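You operate a simulated robot arm through the tools that you are given. There is no shell and no other tool.

You are at the controls of a simulated robot arm. One attempt, no reset.

TASK
Press the green lug into the black handle on the lever press.
Fine: lay the handle in the yellow plate, start the lug in its socket, slide in, lever down, then lever up. Set down upright: black handle.

Only the result counts: the job must be done as asked and must still hold three seconds after the hand-in. Knocking over, shifting, dropping, spilling or breaking anything else fails it.

THE ROBOT
A 7-joint arm with a two-finger parallel gripper, fixed in place. Base frame: the origin is at the foot of the arm, x ahead of it, y to its left, z up. Lengths are in m, angles in degrees, forces in N, time in s.
With the tool pointing down near the work surface it reaches from about 0.24 to 0.68 m from the base axis. Its first joint turns from -66.0 to 66.0 degrees. Payload 2.4 kg.
Tool frame: the origin (TCP) lies between the finger pads and is the grasp point; the fingertips stand 0.03 m ahead of it; z points along the fingers, y is the line along which they close. Largest opening 0.094 m; finger width 0.028, thickness 0.01; the body of the gripper, 0.05 by 0.096 m, starts 0.055 m behind the TCP.
Orientation is that of the tool frame in the base frame, as a unit quaternion [x, y, z, w]. With the fingers straight down and closing along the base's y, the tool's x points along the base's -x, its y along +y and its z along -z.

THE INTERFACE
- The arm moves only by the tool play_rows. Its argument "plan" is text: rows parted by semicolons, each of 7 numbers parted by spaces: the opening, from 0 (shut) to 1 (fully open), then the shift along the tool's x, y, z in m, then the turn, a rotation vector about the tool's x, y, z in degrees. In form: grip tx ty tz wx wy wz; .... A call has 1 to 20 rows; each row shifts and turns the commanded pose from where the row before left it, along the tool's axes as they then stand. Rows are played at 5 a second. More than 0.05 m and 8.6 degrees between two rows, or a gripper value outside its range, and nothing of the call is played. A pose out of reach is approached as far as the arm can. The call stops where the force on the tool passes 90 N (or 10 N more than at its start, if that is more) or the arm is blocked; 0.2 s more then pass. Each finger travels about 0.153 m/s and halts on what it meets, pressing with about 41 N; the grip force reading is that of the motor and also rises with nothing between the fingers. The clock runs only during rows and for 0.2 s after the last one: add rows that do not move to give the fingers time. The reply holds the time, the measured pose of the TCP, the force on the tool along the base axes, the opening and the grip force, in the units named above and with some noise, with the torque about the TCP (base axes, N m) and any sound that the robot's microphone picked up, and new pictures: "views" is both (left out), scene, wrist or none.
- Cameras (640 x 400 px; columns grow to the right, rows downward): "scene" is fixed at [0.0368, 0.4744, 1.4704]; the picture's right is [-0.76, -0.65, 0.00], its down [-0.24, 0.28, -0.93] and it looks along [0.61, -0.70, -0.37] (base axes); focal length 368 px, centre (320, 200). "wrist" rides on the gripper at [0.076, 0.014, -0.102] in the tool frame; the picture's right is [-0.18, 0.98, 0.00], its down [-0.75, -0.14, -0.64] and it looks along [-0.63, -0.12, 0.77] (tool axes); focal length 243 px, centre (320, 200). There is no depth. A picture from a camera that has moved, and an enlarged one, comes with that camera's place and axes in the base frame and with its lens. The place of the scene camera against the robot may be out by one fixed shift of up to 0.012 m in any direction.
- inspect(camera, box): a new picture of the part [left, top, right, bottom] of that camera's present view, enlarged. No time passes.
- finish_job(): hands the job in; it is judged then, once.

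Nothing tells you positions but the pictures and the camera data. Unless the task says otherwise, let go and move clear before handing in.

The tools are called after ">>>" by a JSON object that holds its "name" and its "arguments". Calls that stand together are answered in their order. play_rows: Moves the arm, as the interface text tells. Its arguments: {"type":"object","properties":{"plan":{"type":"string"},"views":{"type":"string","enum":["both","scene","wrist","none"]}},"required":["plan"]} The other tools are called the same way: inspect (camera, box) takes an enlarged picture of a part of a camera's view; finish_job () hands the job in.

At the start:

```text
time: 0.0
eef_pos: [0.3051, -0.1668, 1.3332]
tcp_rot: [0.0, 1.0, 0.0, 0.0]
force: [0.9, 0.2, 0.4]
ft_torque: [-0.01, -0.03, 0.0]
width: 0.094
gripper_force: 0.0
```

scene: 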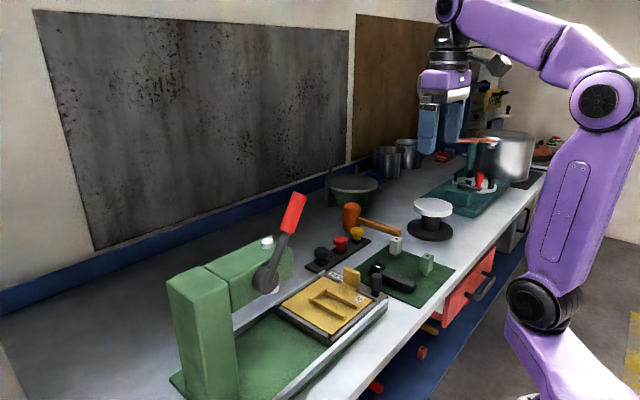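
wrist: 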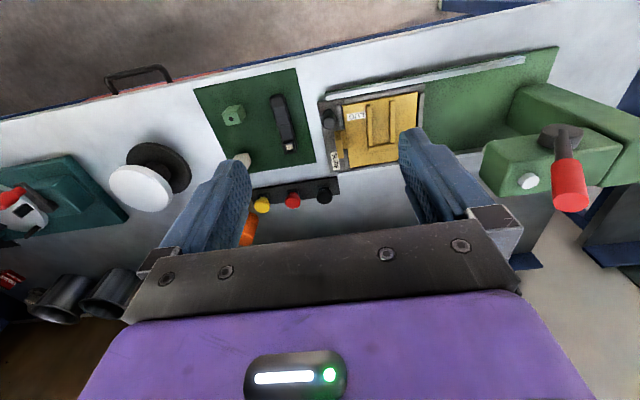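

I see a green lever press at the scene's left with a yellow plate on a slide, and a green mat holding a black handle plus green and white lugs. I'll take enlarged pictures first to locate everything.

>>> {"name": "inspect", "arguments": {"camera": "scene", "box": [340, 220, 480, 310]}}

>>> {"name": "inspect", "arguments": {"camera": "scene", "box": [160, 180, 400, 400]}}

>>> {"name": "inspect", "arguments": {"camera": "wrist", "box": [180, 60, 340, 180]}}

>>> {"name": "inspect", "arguments": {"camera": "wrist", "box": [300, 40, 640, 240]}}

```text
4.44 times, centred on (410, 265) of scene
camera zoom: at [0.0368, 0.4744, 1.4704], right [-0.76, -0.65, 0.0], down [-0.24, 0.28, -0.93], along [0.61, -0.7, -0.37], focal length 1637 px, centre (-80, -89)
```

zoom: 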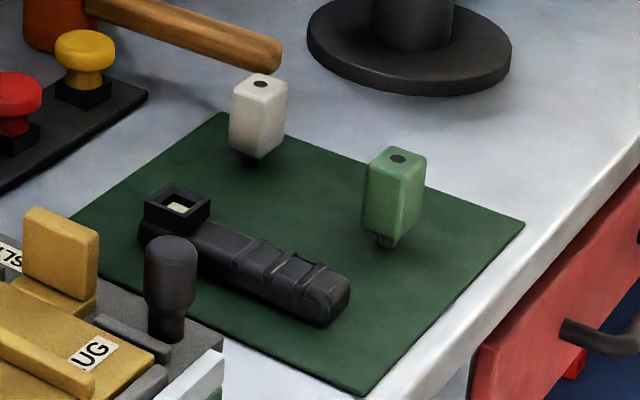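

```text
1.82 times, centred on (280, 290) of scene
camera zoom: at [0.0368, 0.4744, 1.4704], right [-0.76, -0.65, 0.0], down [-0.24, 0.28, -0.93], along [0.61, -0.7, -0.37], focal length 670 px, centre (393, 36)
```

zoom: 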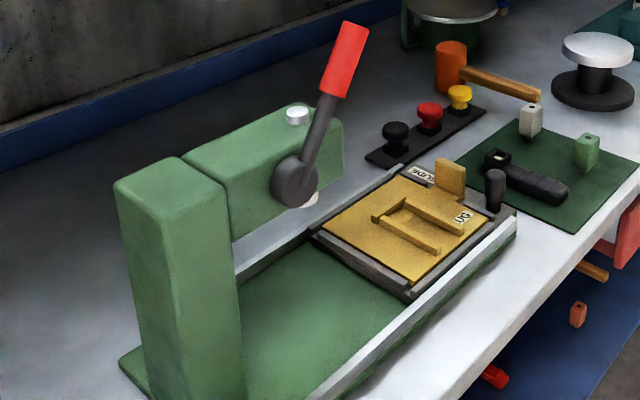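

```text
3.33 times, centred on (260, 120) of wrist
camera zoom: at [0.2292, -0.1526, 1.4327], right [0.18, 0.98, 0.0], down [0.75, -0.14, 0.64], along [0.63, -0.12, -0.77], focal length 809 px, centre (520, 467)
```

zoom: 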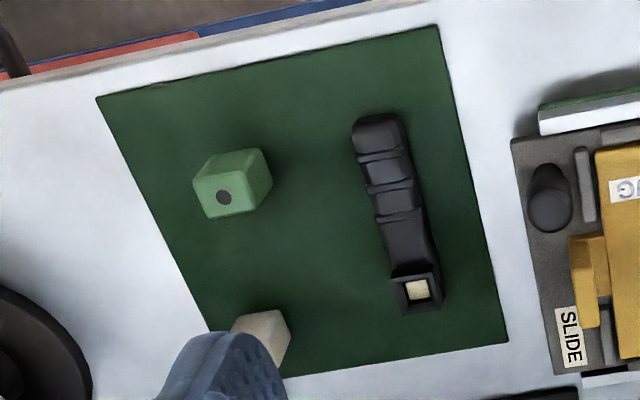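

```text
1.88 times, centred on (470, 140) of wrist
camera zoom: at [0.2292, -0.1526, 1.4327], right [0.18, 0.98, 0.0], down [0.75, -0.14, 0.64], along [0.63, -0.12, -0.77], focal length 457 px, centre (38, 313)
```

zoom: 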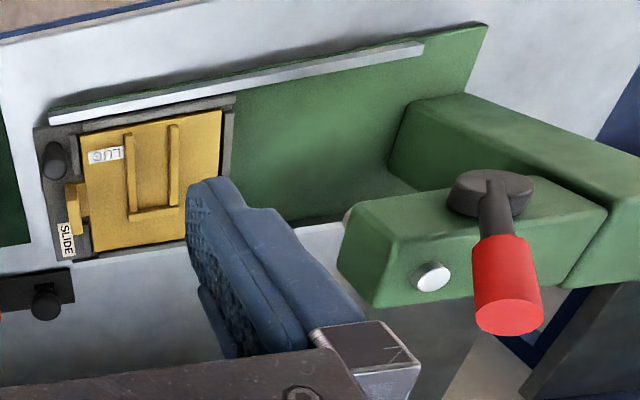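

The lug, handle and slide all sit near z≈0.93–0.98. I'll lower the arm towards the mat for a closer calibrated look with the wrist camera.

>>> {"name": "play_rows", "arguments": {"plan": "1 0.0075 -0.0188 0.0422 0 0 0;1 0.0075 -0.0188 0.0422 0 0 0;1 0.0075 -0.0188 0.0422 0 0 0;1 0.0075 -0.0188 0.0422 0 0 0;1 0.0075 -0.0188 0.0422 0 0 0;1 0 0 0 0 0 0;1 0 0 0 0 0 0", "views": "both"}}

```text
time: 1.6
eef_pos: [0.2706, -0.2582, 1.1206]
tcp_rot: [0.0, 1.0, 0.0, 0.0]
force: [0.3, 0.2, -0.2]
ft_torque: [0.02, -0.02, -0.01]
width: 0.094
gripper_force: 0.0
camera wrist: at [0.1932, -0.2442, 1.2217], right [0.18, 0.98, 0.0], down [0.75, -0.14, 0.64], along [0.63, -0.12, -0.77], focal length 243 px, centre (320, 200)
```

scene: 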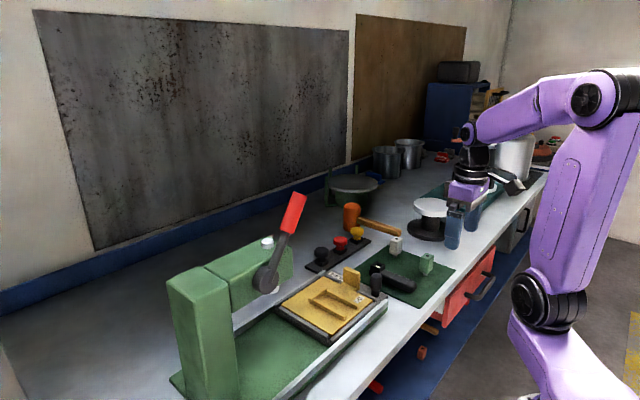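
wrist: 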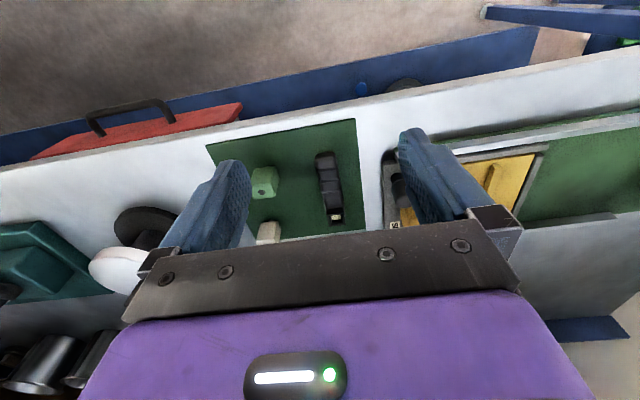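

The mat with lugs and handle lies ahead between the fingers. I'll enlarge it for measuring.

>>> {"name": "inspect", "arguments": {"camera": "wrist", "box": [200, 110, 380, 250]}}

>>> {"name": "inspect", "arguments": {"camera": "wrist", "box": [360, 110, 560, 240]}}

```text
2.86 times, centred on (290, 180) of wrist
camera zoom: at [0.1932, -0.2442, 1.2217], right [0.18, 0.98, 0.0], down [0.75, -0.14, 0.64], along [0.63, -0.12, -0.77], focal length 693 px, centre (406, 257)
```

zoom: 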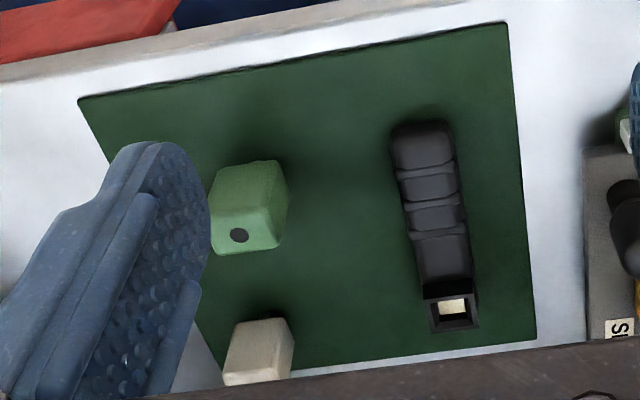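

```text
3.08 times, centred on (460, 175) of wrist
camera zoom: at [0.1932, -0.2442, 1.2217], right [0.18, 0.98, 0.0], down [0.75, -0.14, 0.64], along [0.63, -0.12, -0.77], focal length 746 px, centre (-111, 277)
```

zoom: 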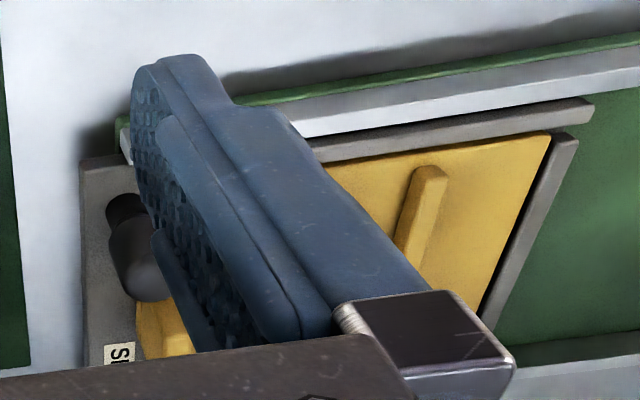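

From two wrist views, the mat top is at z≈0.898, the lug at about (0.381, −0.360) and the handle along x at y≈−0.269 with its socket at x≈0.475. The yellow plate is at z≈0.93. Next I'll look down on the plate and slide.

>>> {"name": "play_rows", "arguments": {"plan": "1 -0.034 0.0336 0 0 0 0;1 -0.034 0.0336 0 0 0 0;1 -0.034 0.0336 0 0 0 0;1 -0.034 0.0336 0 0 0 0;1 -0.034 0.0336 0 0 0 0;1 0 0 0 0 0 0;1 0 0 0 0 0 0", "views": "both"}}

```text
time: 3.2
eef_pos: [0.438, -0.0906, 1.1236]
tcp_rot: [0.0, 1.0, -0.001, 0.0]
force: [-1.8, 0.3, -0.2]
ft_torque: [0.02, 0.0, 0.01]
width: 0.0938
gripper_force: 0.1
camera wrist: at [0.36, -0.0767, 1.223], right [0.18, 0.98, 0.0], down [0.75, -0.14, 0.64], along [0.63, -0.12, -0.77], focal length 243 px, centre (320, 200)
```

scene: 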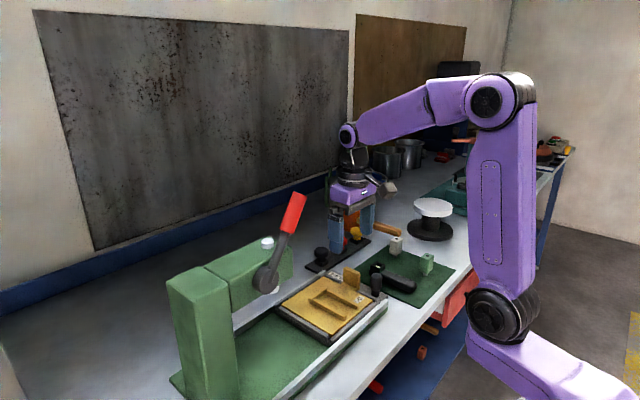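
wrist: 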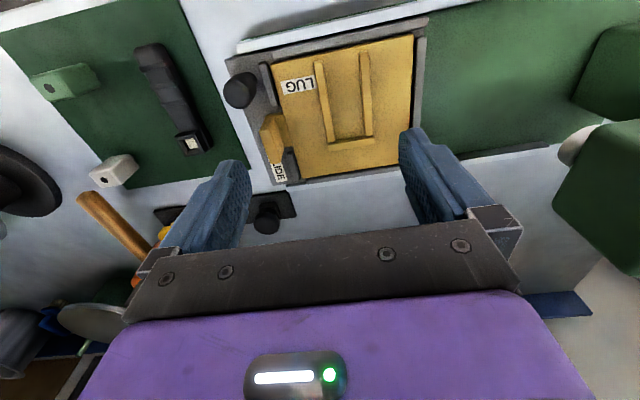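

>>> {"name": "inspect", "arguments": {"camera": "wrist", "box": [220, 10, 440, 190]}}

>>> {"name": "inspect", "arguments": {"camera": "wrist", "box": [10, 20, 230, 200]}}

>>> {"name": "inspect", "arguments": {"camera": "wrist", "box": [480, 10, 640, 290]}}

>>> {"name": "inspect", "arguments": {"camera": "scene", "box": [240, 180, 330, 310]}}

>>> {"name": "inspect", "arguments": {"camera": "scene", "box": [270, 250, 400, 350]}}

```text
2.22 times, centred on (330, 100) of wrist
camera zoom: at [0.36, -0.0767, 1.223], right [0.18, 0.98, 0.0], down [0.75, -0.14, 0.64], along [0.63, -0.12, -0.77], focal length 539 px, centre (298, 422)
```

zoom: 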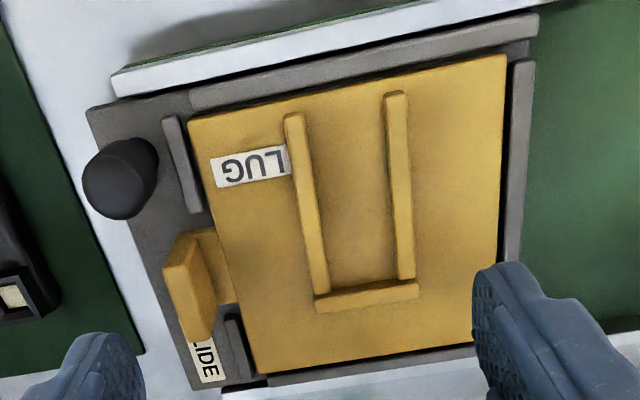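

```text
2.22 times, centred on (120, 110) of wrist
camera zoom: at [0.36, -0.0767, 1.223], right [0.18, 0.98, 0.0], down [0.75, -0.14, 0.64], along [0.63, -0.12, -0.77], focal length 539 px, centre (764, 400)
```

zoom: 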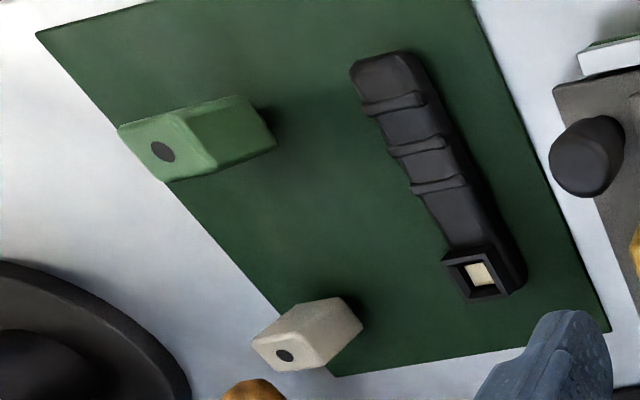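

```text
1.43 times, centred on (560, 150) of wrist
camera zoom: at [0.36, -0.0767, 1.223], right [0.18, 0.98, 0.0], down [0.75, -0.14, 0.64], along [0.63, -0.12, -0.77], focal length 347 px, centre (-23, 271)
```

zoom: 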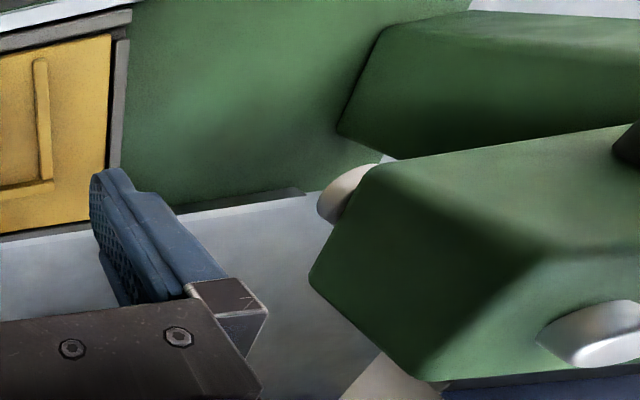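

```text
3.08 times, centred on (285, 245) of scene
camera zoom: at [0.0368, 0.4744, 1.4704], right [-0.76, -0.65, 0.0], down [-0.24, 0.28, -0.93], along [0.61, -0.7, -0.37], focal length 1133 px, centre (428, 62)
```

zoom: 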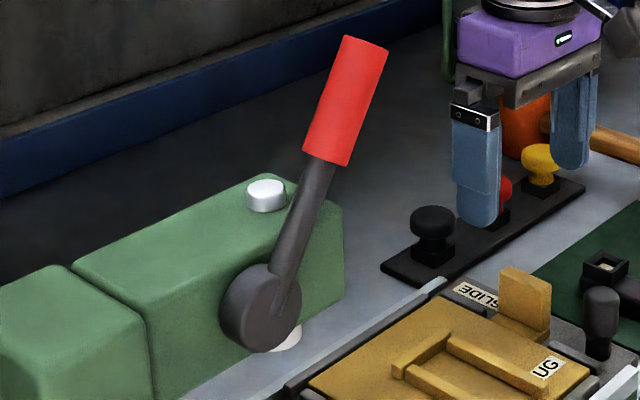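

```text
4.00 times, centred on (335, 300) of scene
camera zoom: at [0.0368, 0.4744, 1.4704], right [-0.76, -0.65, 0.0], down [-0.24, 0.28, -0.93], along [0.61, -0.7, -0.37], focal length 1473 px, centre (260, -200)
```

zoom: 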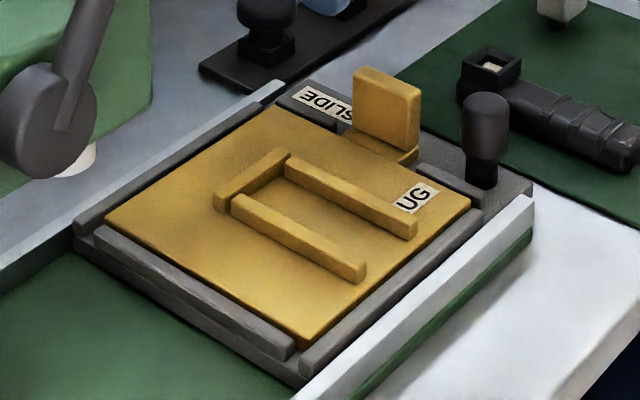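

The yellow plate carries a U-cradle along x, centred near y≈−0.065 with its closed end at x≈0.50. The ram sits near (0.475, 0.095), so the socket end goes toward +x, as the handle already lies. I'll move over the handle now.

>>> {"name": "play_rows", "arguments": {"plan": "0.7 0.0 -0.036 0.02 0 0 0;0.7 0.0 -0.036 0.02 0 0 0;0.7 0.0 -0.036 0.02 0 0 0;0.7 0.0 -0.036 0.02 0 0 0;0.7 0.004 -0.034 0.02 0 0 0;0.7 0 0 0 0 0 0;0.7 0 0 0 0 0 0", "views": "both"}}

```text
time: 4.8
eef_pos: [0.4356, -0.2704, 1.0221]
tcp_rot: [0.0, 1.0, 0.0, 0.0]
force: [-0.5, 0.2, -0.9]
ft_torque: [-0.03, 0.0, 0.01]
width: 0.0656
gripper_force: 0.1
camera wrist: at [0.3585, -0.2556, 1.1218], right [0.18, 0.98, 0.0], down [0.75, -0.14, 0.64], along [0.63, -0.12, -0.77], focal length 243 px, centre (320, 200)
```

scene: 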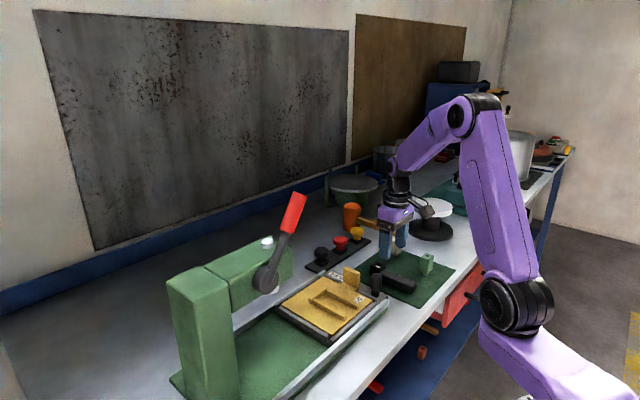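
wrist: 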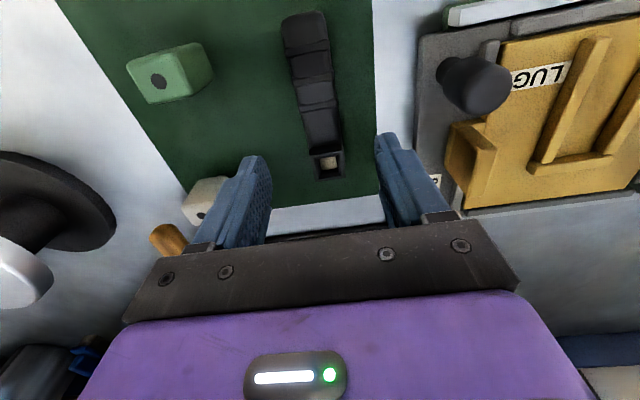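

The gripper is above the handle. I'll zoom in on handle, lug and knob for finer position estimates.

>>> {"name": "inspect", "arguments": {"camera": "wrist", "box": [250, 0, 400, 200]}}

>>> {"name": "inspect", "arguments": {"camera": "wrist", "box": [110, 30, 270, 230]}}

>>> {"name": "inspect", "arguments": {"camera": "wrist", "box": [400, 0, 640, 220]}}

>>> {"name": "inspect", "arguments": {"camera": "scene", "box": [340, 230, 450, 300]}}

```text
2.00 times, centred on (325, 100) of wrist
camera zoom: at [0.3585, -0.2556, 1.1218], right [0.18, 0.98, 0.0], down [0.75, -0.14, 0.64], along [0.63, -0.12, -0.77], focal length 485 px, centre (310, 400)
```

zoom: 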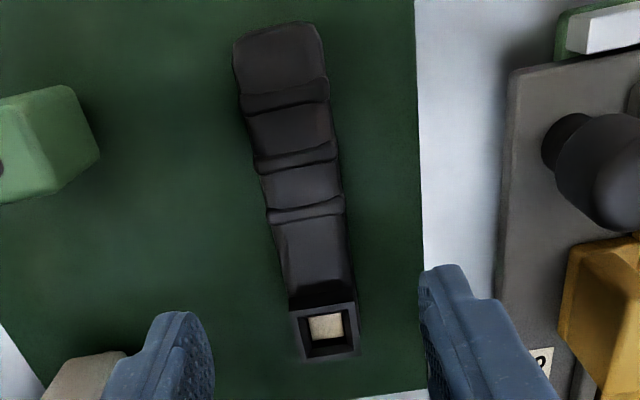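

```text
2.00 times, centred on (190, 130) of wrist
camera zoom: at [0.3585, -0.2556, 1.1218], right [0.18, 0.98, 0.0], down [0.75, -0.14, 0.64], along [0.63, -0.12, -0.77], focal length 485 px, centre (580, 340)
```

zoom: 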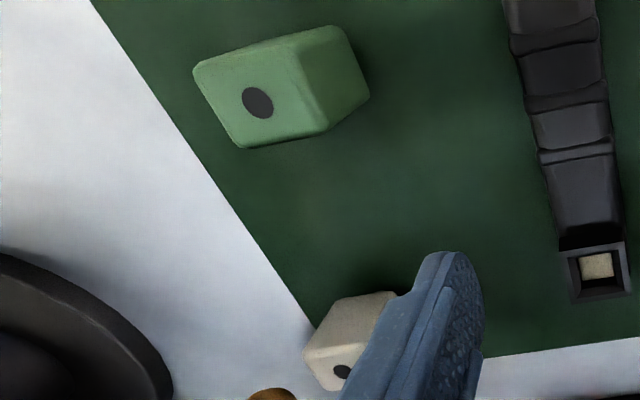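

```text
1.82 times, centred on (520, 110) of wrist
camera zoom: at [0.3585, -0.2556, 1.1218], right [0.18, 0.98, 0.0], down [0.75, -0.14, 0.64], along [0.63, -0.12, -0.77], focal length 441 px, centre (-44, 364)
```

zoom: 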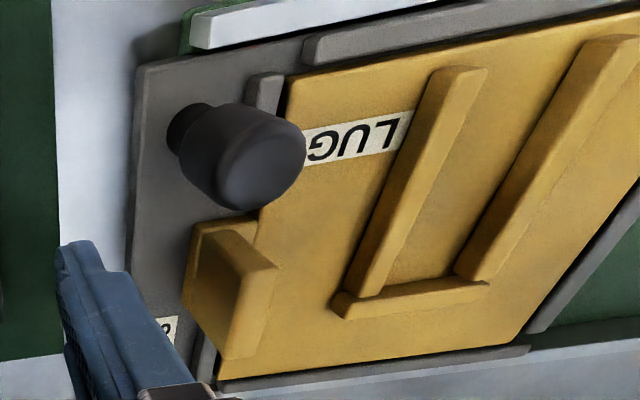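

```text
5.71 times, centred on (395, 265) of scene
camera zoom: at [0.0368, 0.4744, 1.4704], right [-0.76, -0.65, 0.0], down [-0.24, 0.28, -0.93], along [0.61, -0.7, -0.37], focal length 2104 px, centre (-109, -171)
```

zoom: 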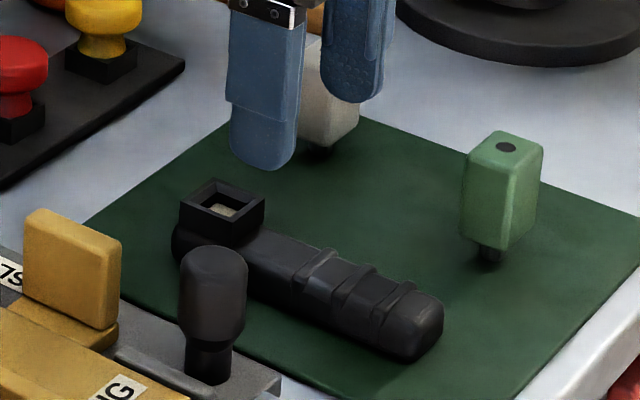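

The handle lies along x (x≈0.365–0.488) at y≈−0.2685, about 0.032 wide, with its socket at x≈0.4745. I'll descend with fingertips about 13 mm above its underside, so they later clear the cradle ridges, and grip it.

>>> {"name": "play_rows", "arguments": {"plan": "0.7 -0.004 0.001 0.03 0 0 0;0.7 -0.004 0 0.025 0 0 0;0.7 0 0 0.015 0 0 0;0.7 0 0 0.01 0 0 0;0.7 0 0 0 0 0 0;0.7 0 0 0 0 0 0", "views": "both"}}

```text
time: 6.2
eef_pos: [0.4428, -0.2707, 0.9407]
tcp_rot: [0.0, 1.0, 0.001, 0.0]
force: [0.5, 0.9, 0.0]
ft_torque: [-0.03, 0.03, -0.02]
width: 0.0657
gripper_force: 0.1
camera wrist: at [0.3657, -0.2561, 1.042], right [0.18, 0.98, 0.0], down [0.75, -0.14, 0.64], along [0.63, -0.12, -0.77], focal length 243 px, centre (320, 200)
```

scene: 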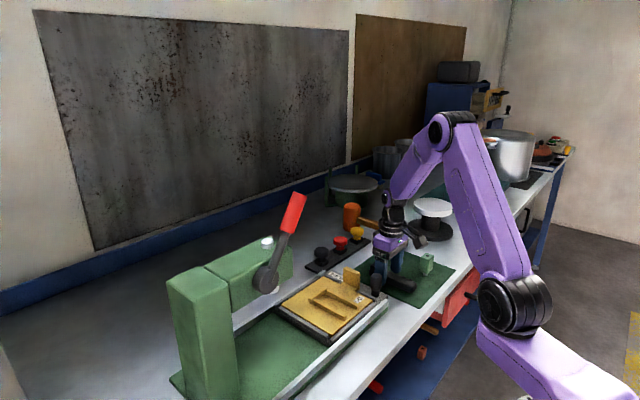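
wrist: 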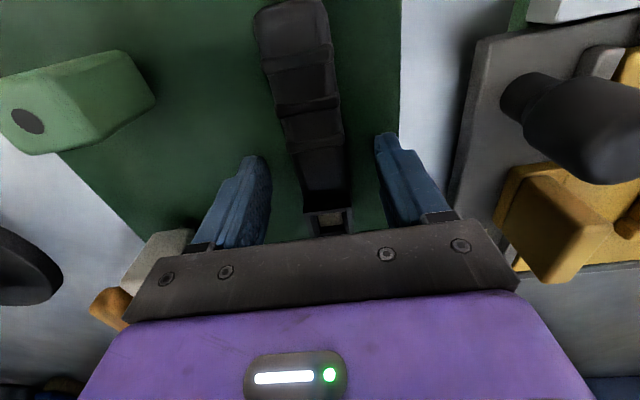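

>>> {"name": "inspect", "arguments": {"camera": "scene", "box": [350, 230, 450, 300]}}

>>> {"name": "inspect", "arguments": {"camera": "wrist", "box": [200, 60, 440, 250]}}

```text
5.71 times, centred on (400, 265) of scene
camera zoom: at [0.0368, 0.4744, 1.4704], right [-0.76, -0.65, 0.0], down [-0.24, 0.28, -0.93], along [0.61, -0.7, -0.37], focal length 2104 px, centre (-137, -171)
```

zoom: 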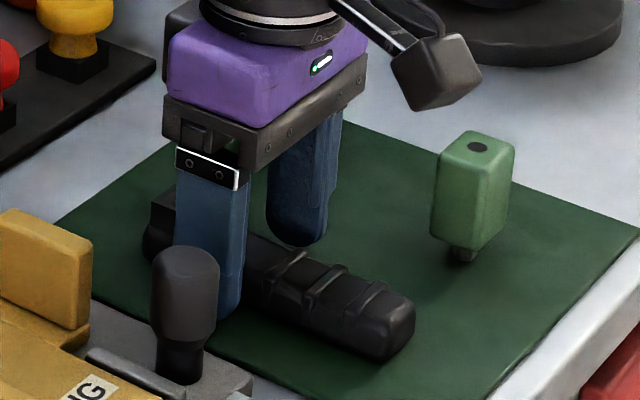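

```text
2.11 times, centred on (320, 155) of wrist
camera zoom: at [0.3657, -0.2561, 1.042], right [0.18, 0.98, 0.0], down [0.75, -0.14, 0.64], along [0.63, -0.12, -0.77], focal length 511 px, centre (320, 295)
```

zoom: 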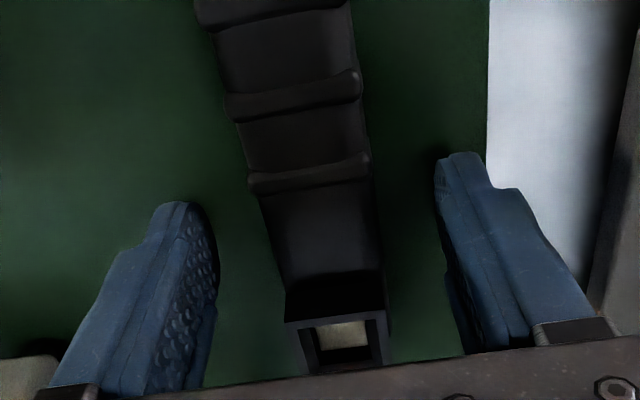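

The fingers straddle the smooth part of the handle near x≈0.443. I'll close the gripper.

>>> {"name": "play_rows", "arguments": {"plan": "0.5 0 0 0 0 0 0;0.4 0 0 0 0 0 0;0.3 0 0 0 0 0 0;0.2 0 0 0 0 0 0;0.2 0 0 0 0 0 0;0.2 0 0 0 0 0 0", "views": "wrist"}}

```text
time: 7.6
eef_pos: [0.4416, -0.27, 0.9415]
tcp_rot: [0.001, 1.0, 0.0, 0.001]
force: [0.0, 1.7, 1.0]
ft_torque: [0.04, 0.03, 0.0]
width: 0.0312
gripper_force: 41.0
camera wrist: at [0.3657, -0.256, 1.0421], right [0.18, 0.98, 0.0], down [0.75, -0.14, 0.64], along [0.63, -0.12, -0.77], focal length 243 px, centre (320, 200)
```

wrist: 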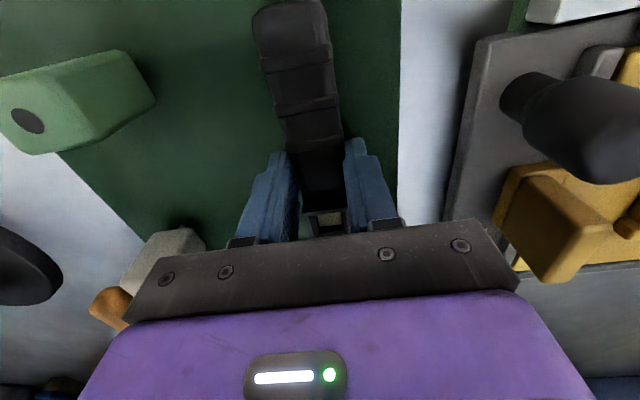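

The handle is gripped at 31 mm width. I'll lift it straight up clear of the knob and tab, and check it hangs level.

>>> {"name": "play_rows", "arguments": {"plan": "0.2 0 0 -0.01 0 0 0;0.2 0 0 -0.02 0 0 0;0.2 0 0 -0.03 0 0 0;0.2 0 0 -0.03 0 0 0;0.2 0 0 -0.03 0 0 0;0.2 0 0 0 0 0 0;0.2 0 0 0 0 0 0", "views": "both"}}

>>> {"name": "inspect", "arguments": {"camera": "scene", "box": [340, 200, 450, 300]}}

>>> {"name": "inspect", "arguments": {"camera": "wrist", "box": [220, 0, 420, 240]}}

```text
time: 9.2
eef_pos: [0.4405, -0.2706, 1.0613]
tcp_rot: [0.0, 1.0, 0.0, 0.0]
force: [0.1, 0.5, -1.3]
ft_torque: [0.02, 0.0, 0.03]
width: 0.0308
gripper_force: 40.9
camera wrist: at [0.3647, -0.256, 1.1628], right [0.18, 0.98, 0.0], down [0.75, -0.14, 0.64], along [0.63, -0.12, -0.77], focal length 243 px, centre (320, 200)
```

scene: 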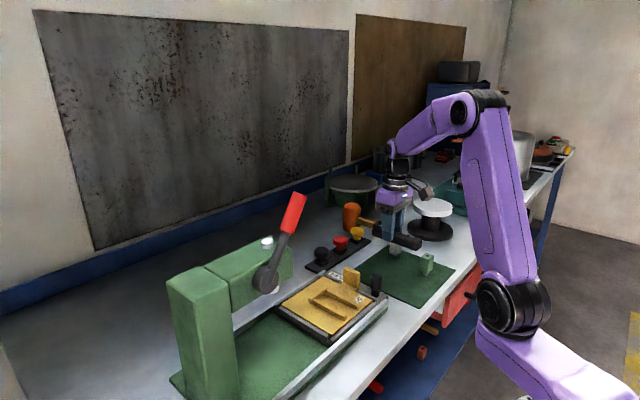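
wrist: 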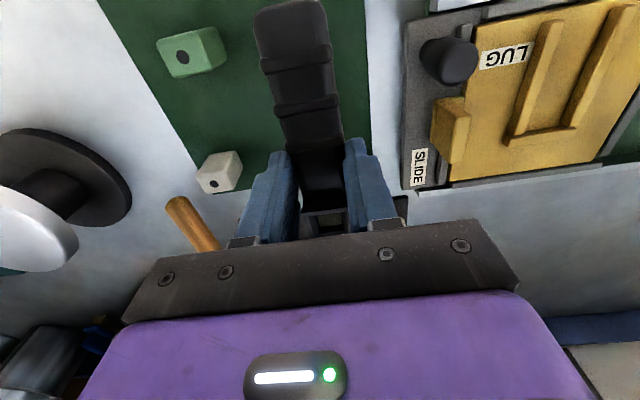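

```text
4.00 times, centred on (395, 250) of scene
camera zoom: at [0.0368, 0.4744, 1.4704], right [-0.76, -0.65, 0.0], down [-0.24, 0.28, -0.93], along [0.61, -0.7, -0.37], focal length 1473 px, centre (20, 0)
```

zoom: 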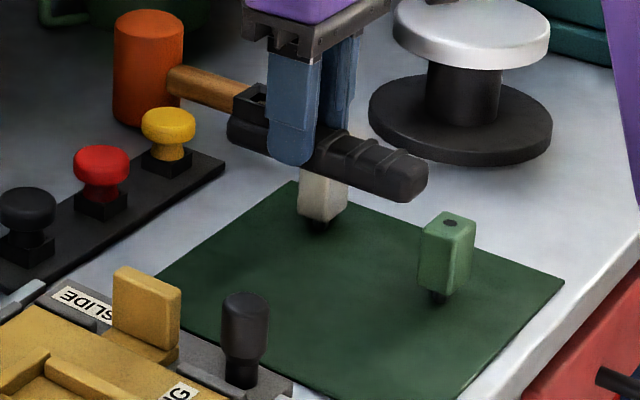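

```text
1.67 times, centred on (320, 120) of wrist
camera zoom: at [0.3647, -0.256, 1.1628], right [0.18, 0.98, 0.0], down [0.75, -0.14, 0.64], along [0.63, -0.12, -0.77], focal length 404 px, centre (320, 333)
```

zoom: 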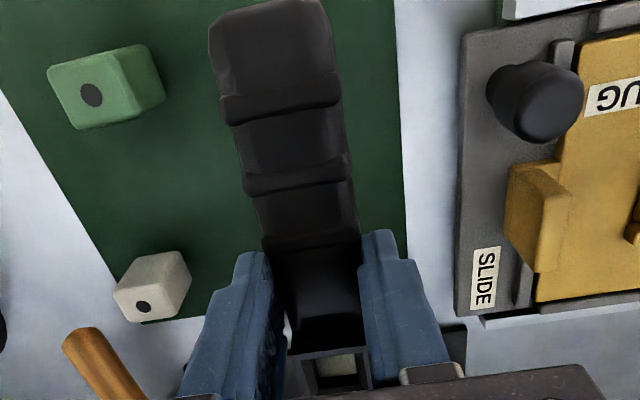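

The handle hangs level with the socket clear of the fingers. Before placing it I'll check the cradle edges, tray ridge heights and ram position more closely.

>>> {"name": "inspect", "arguments": {"camera": "scene", "box": [320, 280, 390, 340]}}

>>> {"name": "inspect", "arguments": {"camera": "wrist", "box": [400, 0, 640, 220]}}

>>> {"name": "inspect", "arguments": {"camera": "scene", "box": [220, 220, 330, 330]}}

```text
6.67 times, centred on (355, 310) of scene
camera zoom: at [0.0368, 0.4744, 1.4704], right [-0.76, -0.65, 0.0], down [-0.24, 0.28, -0.93], along [0.61, -0.7, -0.37], focal length 2455 px, centre (87, -533)
```

zoom: 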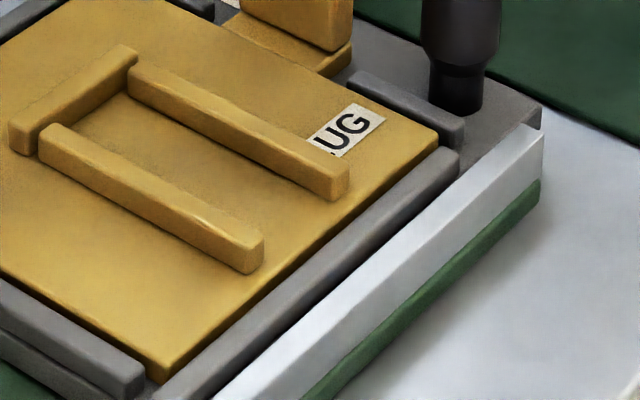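

```text
1.82 times, centred on (520, 110) of wrist
camera zoom: at [0.3647, -0.256, 1.1628], right [0.18, 0.98, 0.0], down [0.75, -0.14, 0.64], along [0.63, -0.12, -0.77], focal length 441 px, centre (-44, 364)
```

zoom: 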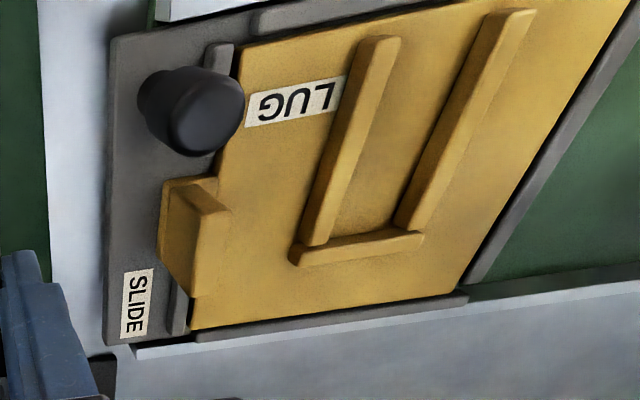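

```text
3.64 times, centred on (275, 275) of scene
camera zoom: at [0.0368, 0.4744, 1.4704], right [-0.76, -0.65, 0.0], down [-0.24, 0.28, -0.93], along [0.61, -0.7, -0.37], focal length 1339 px, centre (484, -73)
```

zoom: 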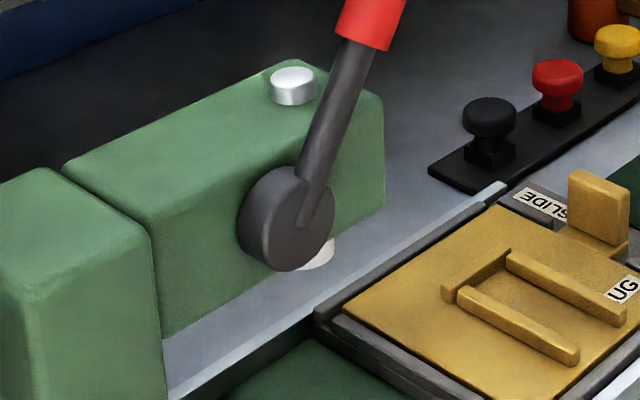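

The cradle ridges are about 10 mm tall and the plate top is level with the tray edging. I'll carry the handle over the cradle at a safe height.

>>> {"name": "play_rows", "arguments": {"plan": "0.2 -0.0017 0.03 0 0 0 0;0.2 -0.0017 0.045 0 0 0 0;0.2 -0.0017 0.045 0 0 0 0;0.2 -0.0017 0.045 0 0 0 0;0.2 -0.0016 0.039 0 0 0 0;0.2 0 0 0 0 0 0;0.2 0 0 0 0 0 0", "views": "both"}}

>>> {"name": "inspect", "arguments": {"camera": "scene", "box": [280, 220, 390, 340]}}

>>> {"name": "inspect", "arguments": {"camera": "wrist", "box": [220, 0, 420, 240]}}

```text
time: 10.8
eef_pos: [0.4493, -0.0667, 1.0606]
tcp_rot: [0.0, 1.0, 0.0, 0.0]
force: [0.5, 0.0, -1.3]
ft_torque: [0.01, 0.04, 0.01]
width: 0.0309
gripper_force: 41.2
camera wrist: at [0.3727, -0.0522, 1.1612], right [0.18, 0.98, 0.0], down [0.75, -0.14, 0.64], along [0.63, -0.12, -0.77], focal length 243 px, centre (320, 200)
```

scene: 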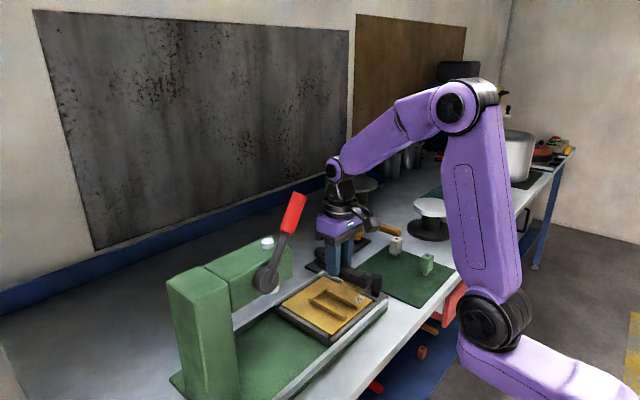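
wrist: 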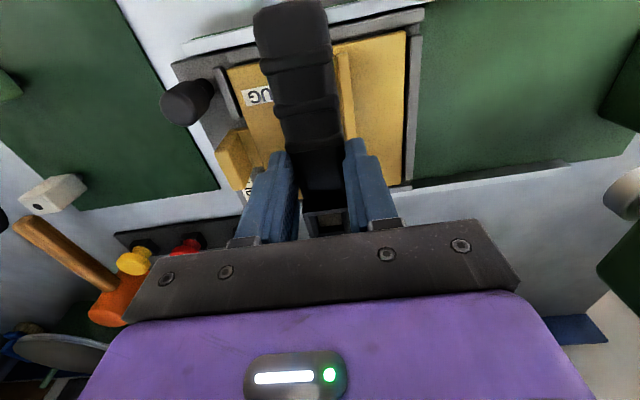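

```text
3.33 times, centred on (335, 280) of scene
camera zoom: at [0.0368, 0.4744, 1.4704], right [-0.76, -0.65, 0.0], down [-0.24, 0.28, -0.93], along [0.61, -0.7, -0.37], focal length 1228 px, centre (270, -67)
```

zoom: 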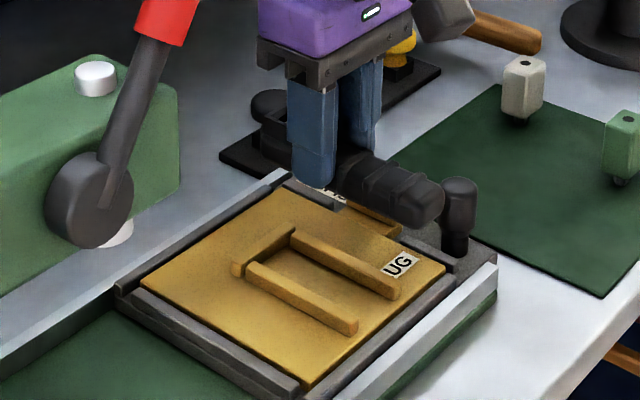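

```text
1.67 times, centred on (320, 120) of wrist
camera zoom: at [0.3727, -0.0522, 1.1612], right [0.18, 0.98, 0.0], down [0.75, -0.14, 0.64], along [0.63, -0.12, -0.77], focal length 404 px, centre (320, 333)
```

zoom: 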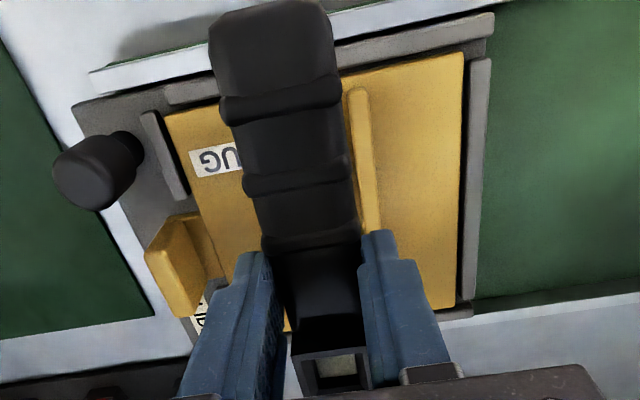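

The handle is centred over the channel (channel centre y≈−0.0653). I'll lower it to just above the ridges and check.

>>> {"name": "play_rows", "arguments": {"plan": "0.2 0 0 0.03 0 0 0;0.2 0 0 0.025 0 0 0;0.2 0 0 0.018 0 0 0;0.2 0 0 0 0 0 0;0.2 0 0 0 0 0 0", "views": "both"}}

>>> {"name": "inspect", "arguments": {"camera": "scene", "box": [280, 240, 390, 340]}}

>>> {"name": "inspect", "arguments": {"camera": "wrist", "box": [220, 0, 420, 240]}}

```text
time: 12.0
eef_pos: [0.4501, -0.0664, 0.9884]
tcp_rot: [0.0, 1.0, 0.0, -0.001]
force: [-0.5, -0.9, -0.8]
ft_torque: [0.01, -0.03, -0.01]
width: 0.0309
gripper_force: 41.1
camera wrist: at [0.3733, -0.0513, 1.0891], right [0.18, 0.98, 0.0], down [0.75, -0.14, 0.64], along [0.63, -0.12, -0.77], focal length 243 px, centre (320, 200)
```

scene: 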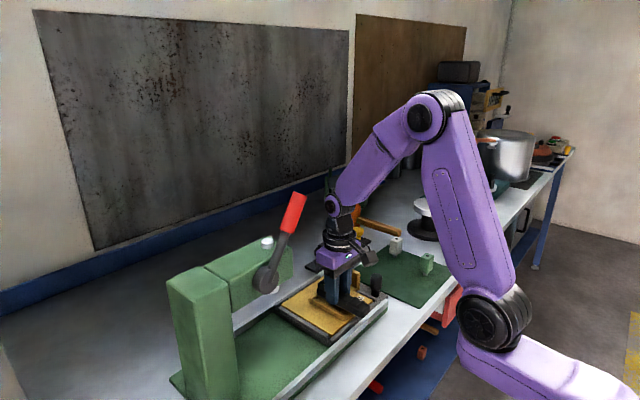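
wrist: 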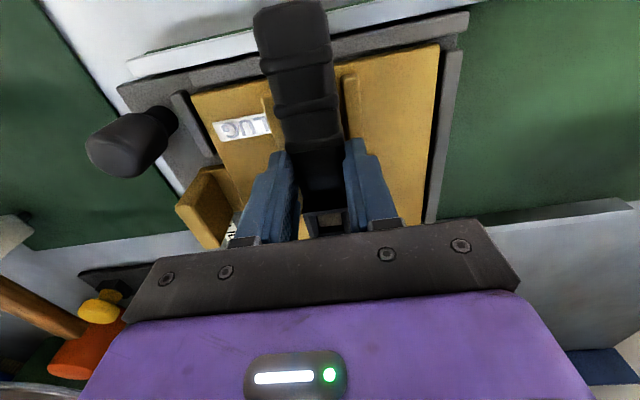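

```text
4.00 times, centred on (335, 290) of scene
camera zoom: at [0.0368, 0.4744, 1.4704], right [-0.76, -0.65, 0.0], down [-0.24, 0.28, -0.93], along [0.61, -0.7, -0.37], focal length 1473 px, centre (260, -160)
```

zoom: 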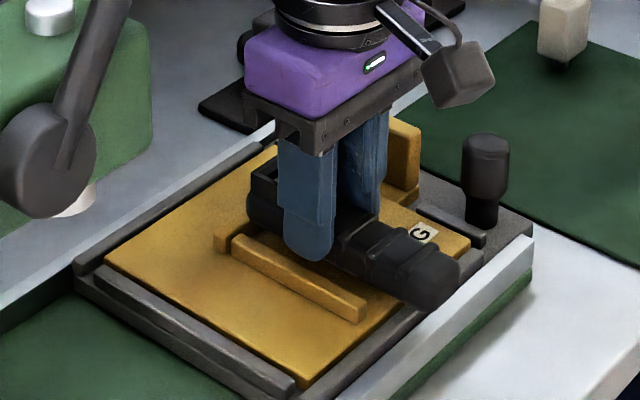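

```text
1.67 times, centred on (320, 120) of wrist
camera zoom: at [0.3733, -0.0513, 1.0891], right [0.18, 0.98, 0.0], down [0.75, -0.14, 0.64], along [0.63, -0.12, -0.77], focal length 404 px, centre (320, 333)
```

zoom: 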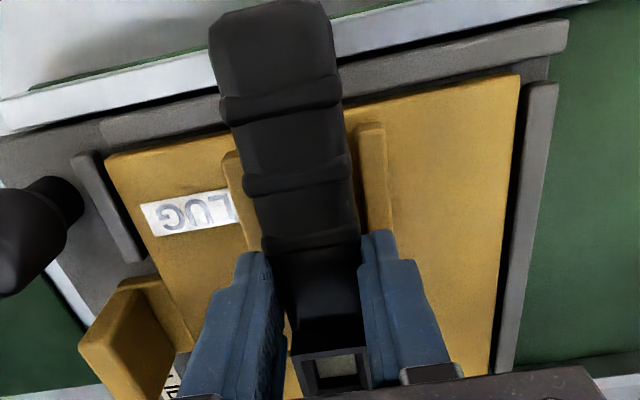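

The handle is just above the ridges and looks aligned. I'll ease it down into the channel, watching the force.

>>> {"name": "play_rows", "arguments": {"plan": "0.2 0 0 0.005 0 0 0;0.2 0 0 0.004 0 0 0;0.2 0 0 0.003 0 0 0;0.2 0 0 0 0 0 0", "views": "wrist"}}

```text
time: 13.0
eef_pos: [0.4514, -0.0664, 0.9781]
tcp_rot: [0.0, 1.0, 0.0, 0.003]
force: [-6.6, -0.8, 55.8]
ft_torque: [-0.5, -0.06, -0.31]
width: 0.0312
gripper_force: 41.0
camera wrist: at [0.3735, -0.0514, 1.0778], right [0.18, 0.98, 0.0], down [0.75, -0.14, 0.65], along [0.64, -0.12, -0.76], focal length 243 px, centre (320, 200)
```

wrist: 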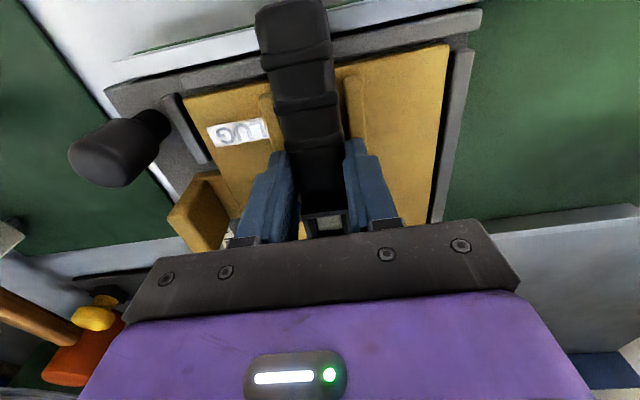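

There is contact at 56 N with TCP z≈0.978, slightly off-centre. I'll back off a little and look at what is touching.

>>> {"name": "play_rows", "arguments": {"plan": "0.2 0 0 -0.003 0 0 0;0.2 0 0 0 0 0 0", "views": "both"}}

>>> {"name": "inspect", "arguments": {"camera": "scene", "box": [300, 260, 380, 330]}}

>>> {"name": "inspect", "arguments": {"camera": "wrist", "box": [200, 0, 440, 240]}}

```text
time: 13.6
eef_pos: [0.4483, -0.0643, 0.9777]
tcp_rot: [-0.001, 1.0, 0.001, -0.003]
force: [2.8, -0.3, 5.7]
ft_torque: [-0.06, -0.22, 0.0]
width: 0.031
gripper_force: 41.5
camera wrist: at [0.3723, -0.0507, 1.0791], right [0.18, 0.98, 0.0], down [0.76, -0.14, 0.64], along [0.63, -0.12, -0.77], focal length 243 px, centre (320, 200)
```

scene: 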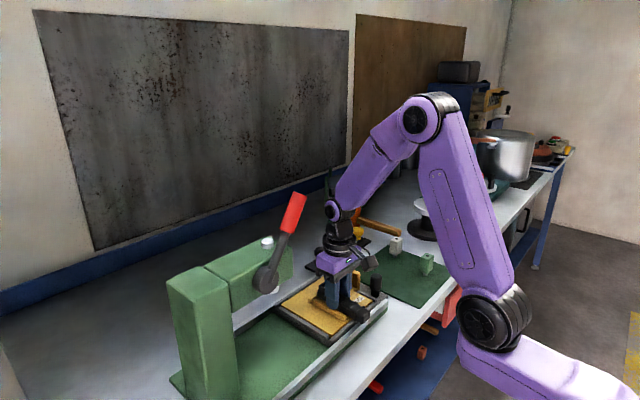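
wrist: 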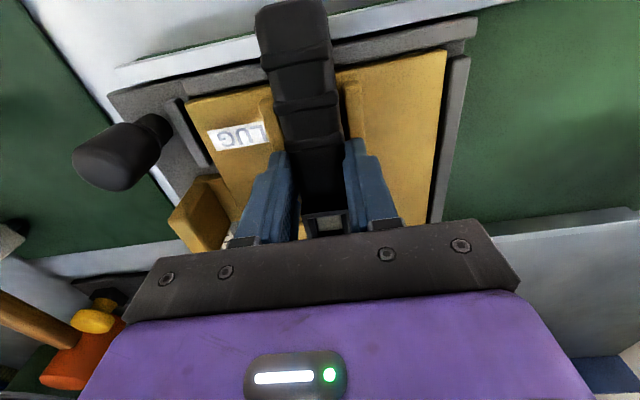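

```text
5.71 times, centred on (340, 295) of scene
camera zoom: at [0.0368, 0.4744, 1.4704], right [-0.76, -0.65, 0.0], down [-0.24, 0.28, -0.93], along [0.61, -0.7, -0.37], focal length 2104 px, centre (206, -343)
```

zoom: 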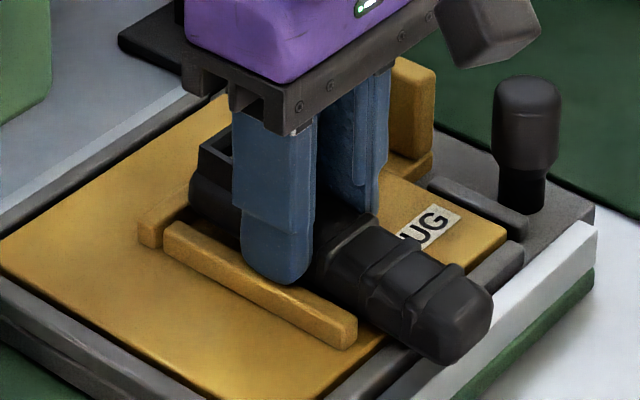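

```text
1.67 times, centred on (320, 120) of wrist
camera zoom: at [0.3723, -0.0507, 1.0791], right [0.18, 0.98, 0.0], down [0.76, -0.14, 0.64], along [0.63, -0.12, -0.77], focal length 404 px, centre (320, 333)
```

zoom: 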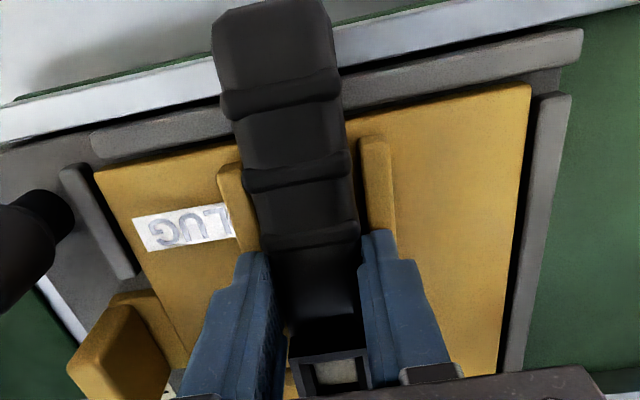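

The handle now sits in the channel: the reaction is centred under the TCP and it reads only 5.7 N after easing off. I'll open the fingers and lift clear to check.

>>> {"name": "play_rows", "arguments": {"plan": "0.4 0 0 0 0 0 0;0.6 0 0 0 0 0 0;0.6 0 0 0 0 0 0;0.6 0 0 -0.015 0 0 0;0.6 0 0 -0.035 0 0 0;0.6 0 0 -0.05 0 0 0;0.6 0 0 0 0 0 0;0.6 0 0 0 0 0 0", "views": "both"}}

>>> {"name": "inspect", "arguments": {"camera": "scene", "box": [300, 260, 380, 330]}}

>>> {"name": "inspect", "arguments": {"camera": "wrist", "box": [200, 0, 440, 240]}}

```text
time: 15.4
eef_pos: [0.4491, -0.0673, 1.0776]
tcp_rot: [0.0, 1.0, 0.0, 0.0]
force: [0.5, 0.3, -0.1]
ft_torque: [0.0, 0.02, 0.0]
width: 0.0564
gripper_force: 0.0
camera wrist: at [0.3723, -0.0525, 1.1782], right [0.18, 0.98, 0.0], down [0.75, -0.14, 0.64], along [0.63, -0.12, -0.77], focal length 243 px, centre (320, 200)
```

scene: 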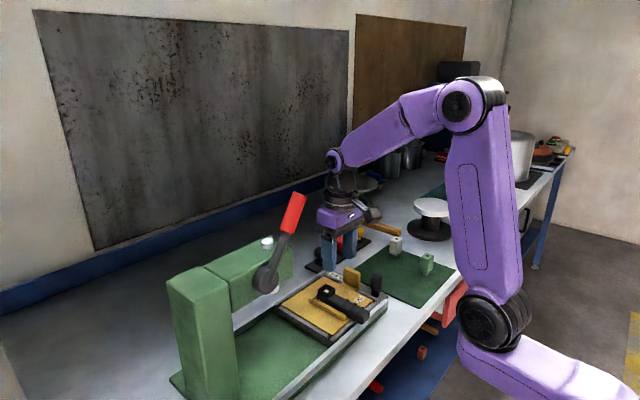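
wrist: 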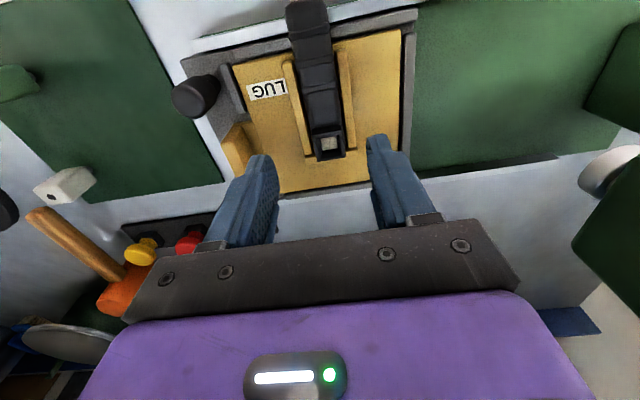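

```text
5.71 times, centred on (340, 295) of scene
camera zoom: at [0.0368, 0.4744, 1.4704], right [-0.76, -0.65, 0.0], down [-0.24, 0.28, -0.93], along [0.61, -0.7, -0.37], focal length 2104 px, centre (206, -343)
```

zoom: 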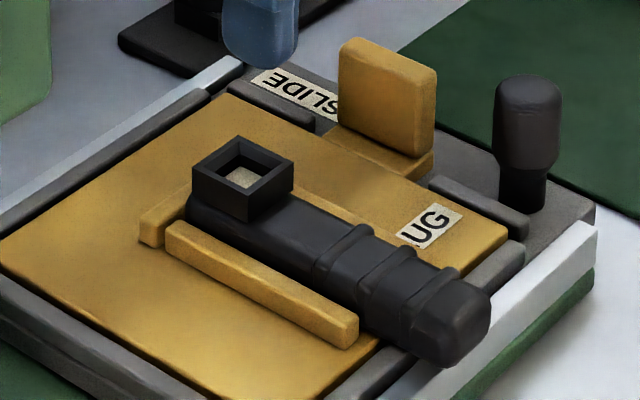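

```text
1.67 times, centred on (320, 120) of wrist
camera zoom: at [0.3723, -0.0525, 1.1782], right [0.18, 0.98, 0.0], down [0.75, -0.14, 0.64], along [0.63, -0.12, -0.77], focal length 404 px, centre (320, 333)
```

zoom: 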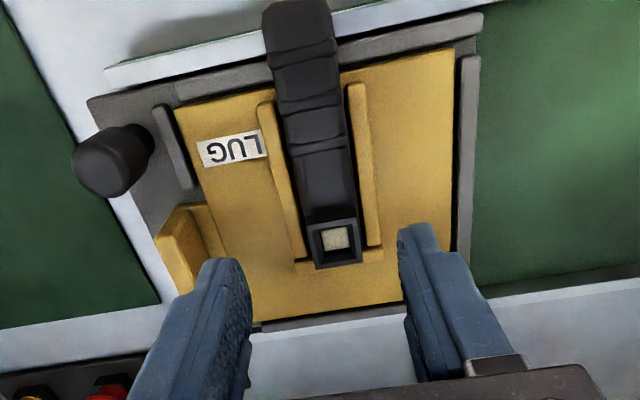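

The handle is laid in the cradle, socket up, end at the crossbar. Next I'll look at the press head and then the green lug.

>>> {"name": "inspect", "arguments": {"camera": "wrist", "box": [440, 20, 640, 300]}}

>>> {"name": "inspect", "arguments": {"camera": "scene", "box": [410, 240, 450, 285]}}

```text
1.43 times, centred on (540, 160) of wrist
camera zoom: at [0.3723, -0.0525, 1.1782], right [0.18, 0.98, 0.0], down [0.75, -0.14, 0.64], along [0.63, -0.12, -0.77], focal length 347 px, centre (6, 257)
```

zoom: 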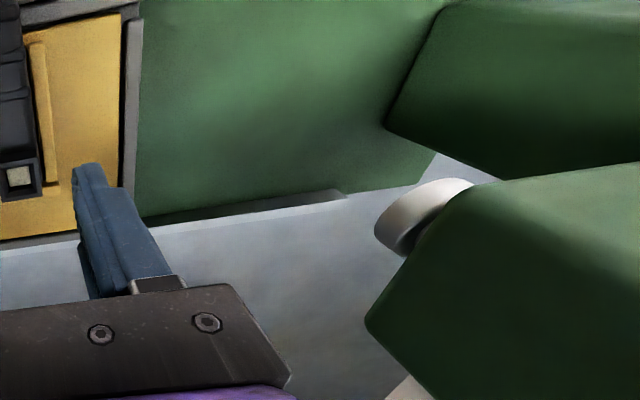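

```text
8.89 times, centred on (430, 262) of scene
camera zoom: at [0.0368, 0.4744, 1.4704], right [-0.76, -0.65, 0.0], down [-0.24, 0.28, -0.93], along [0.61, -0.7, -0.37], focal length 3273 px, centre (-658, -356)
```

zoom: 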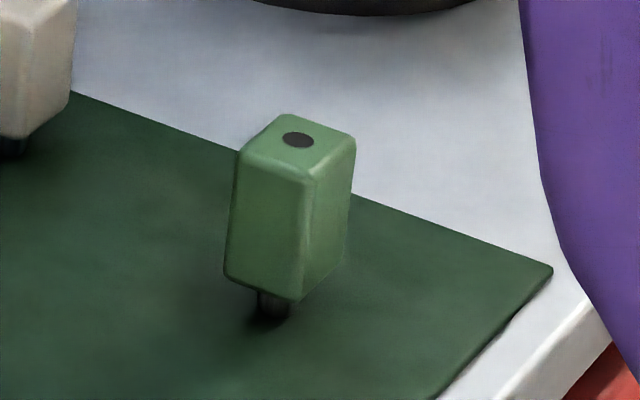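

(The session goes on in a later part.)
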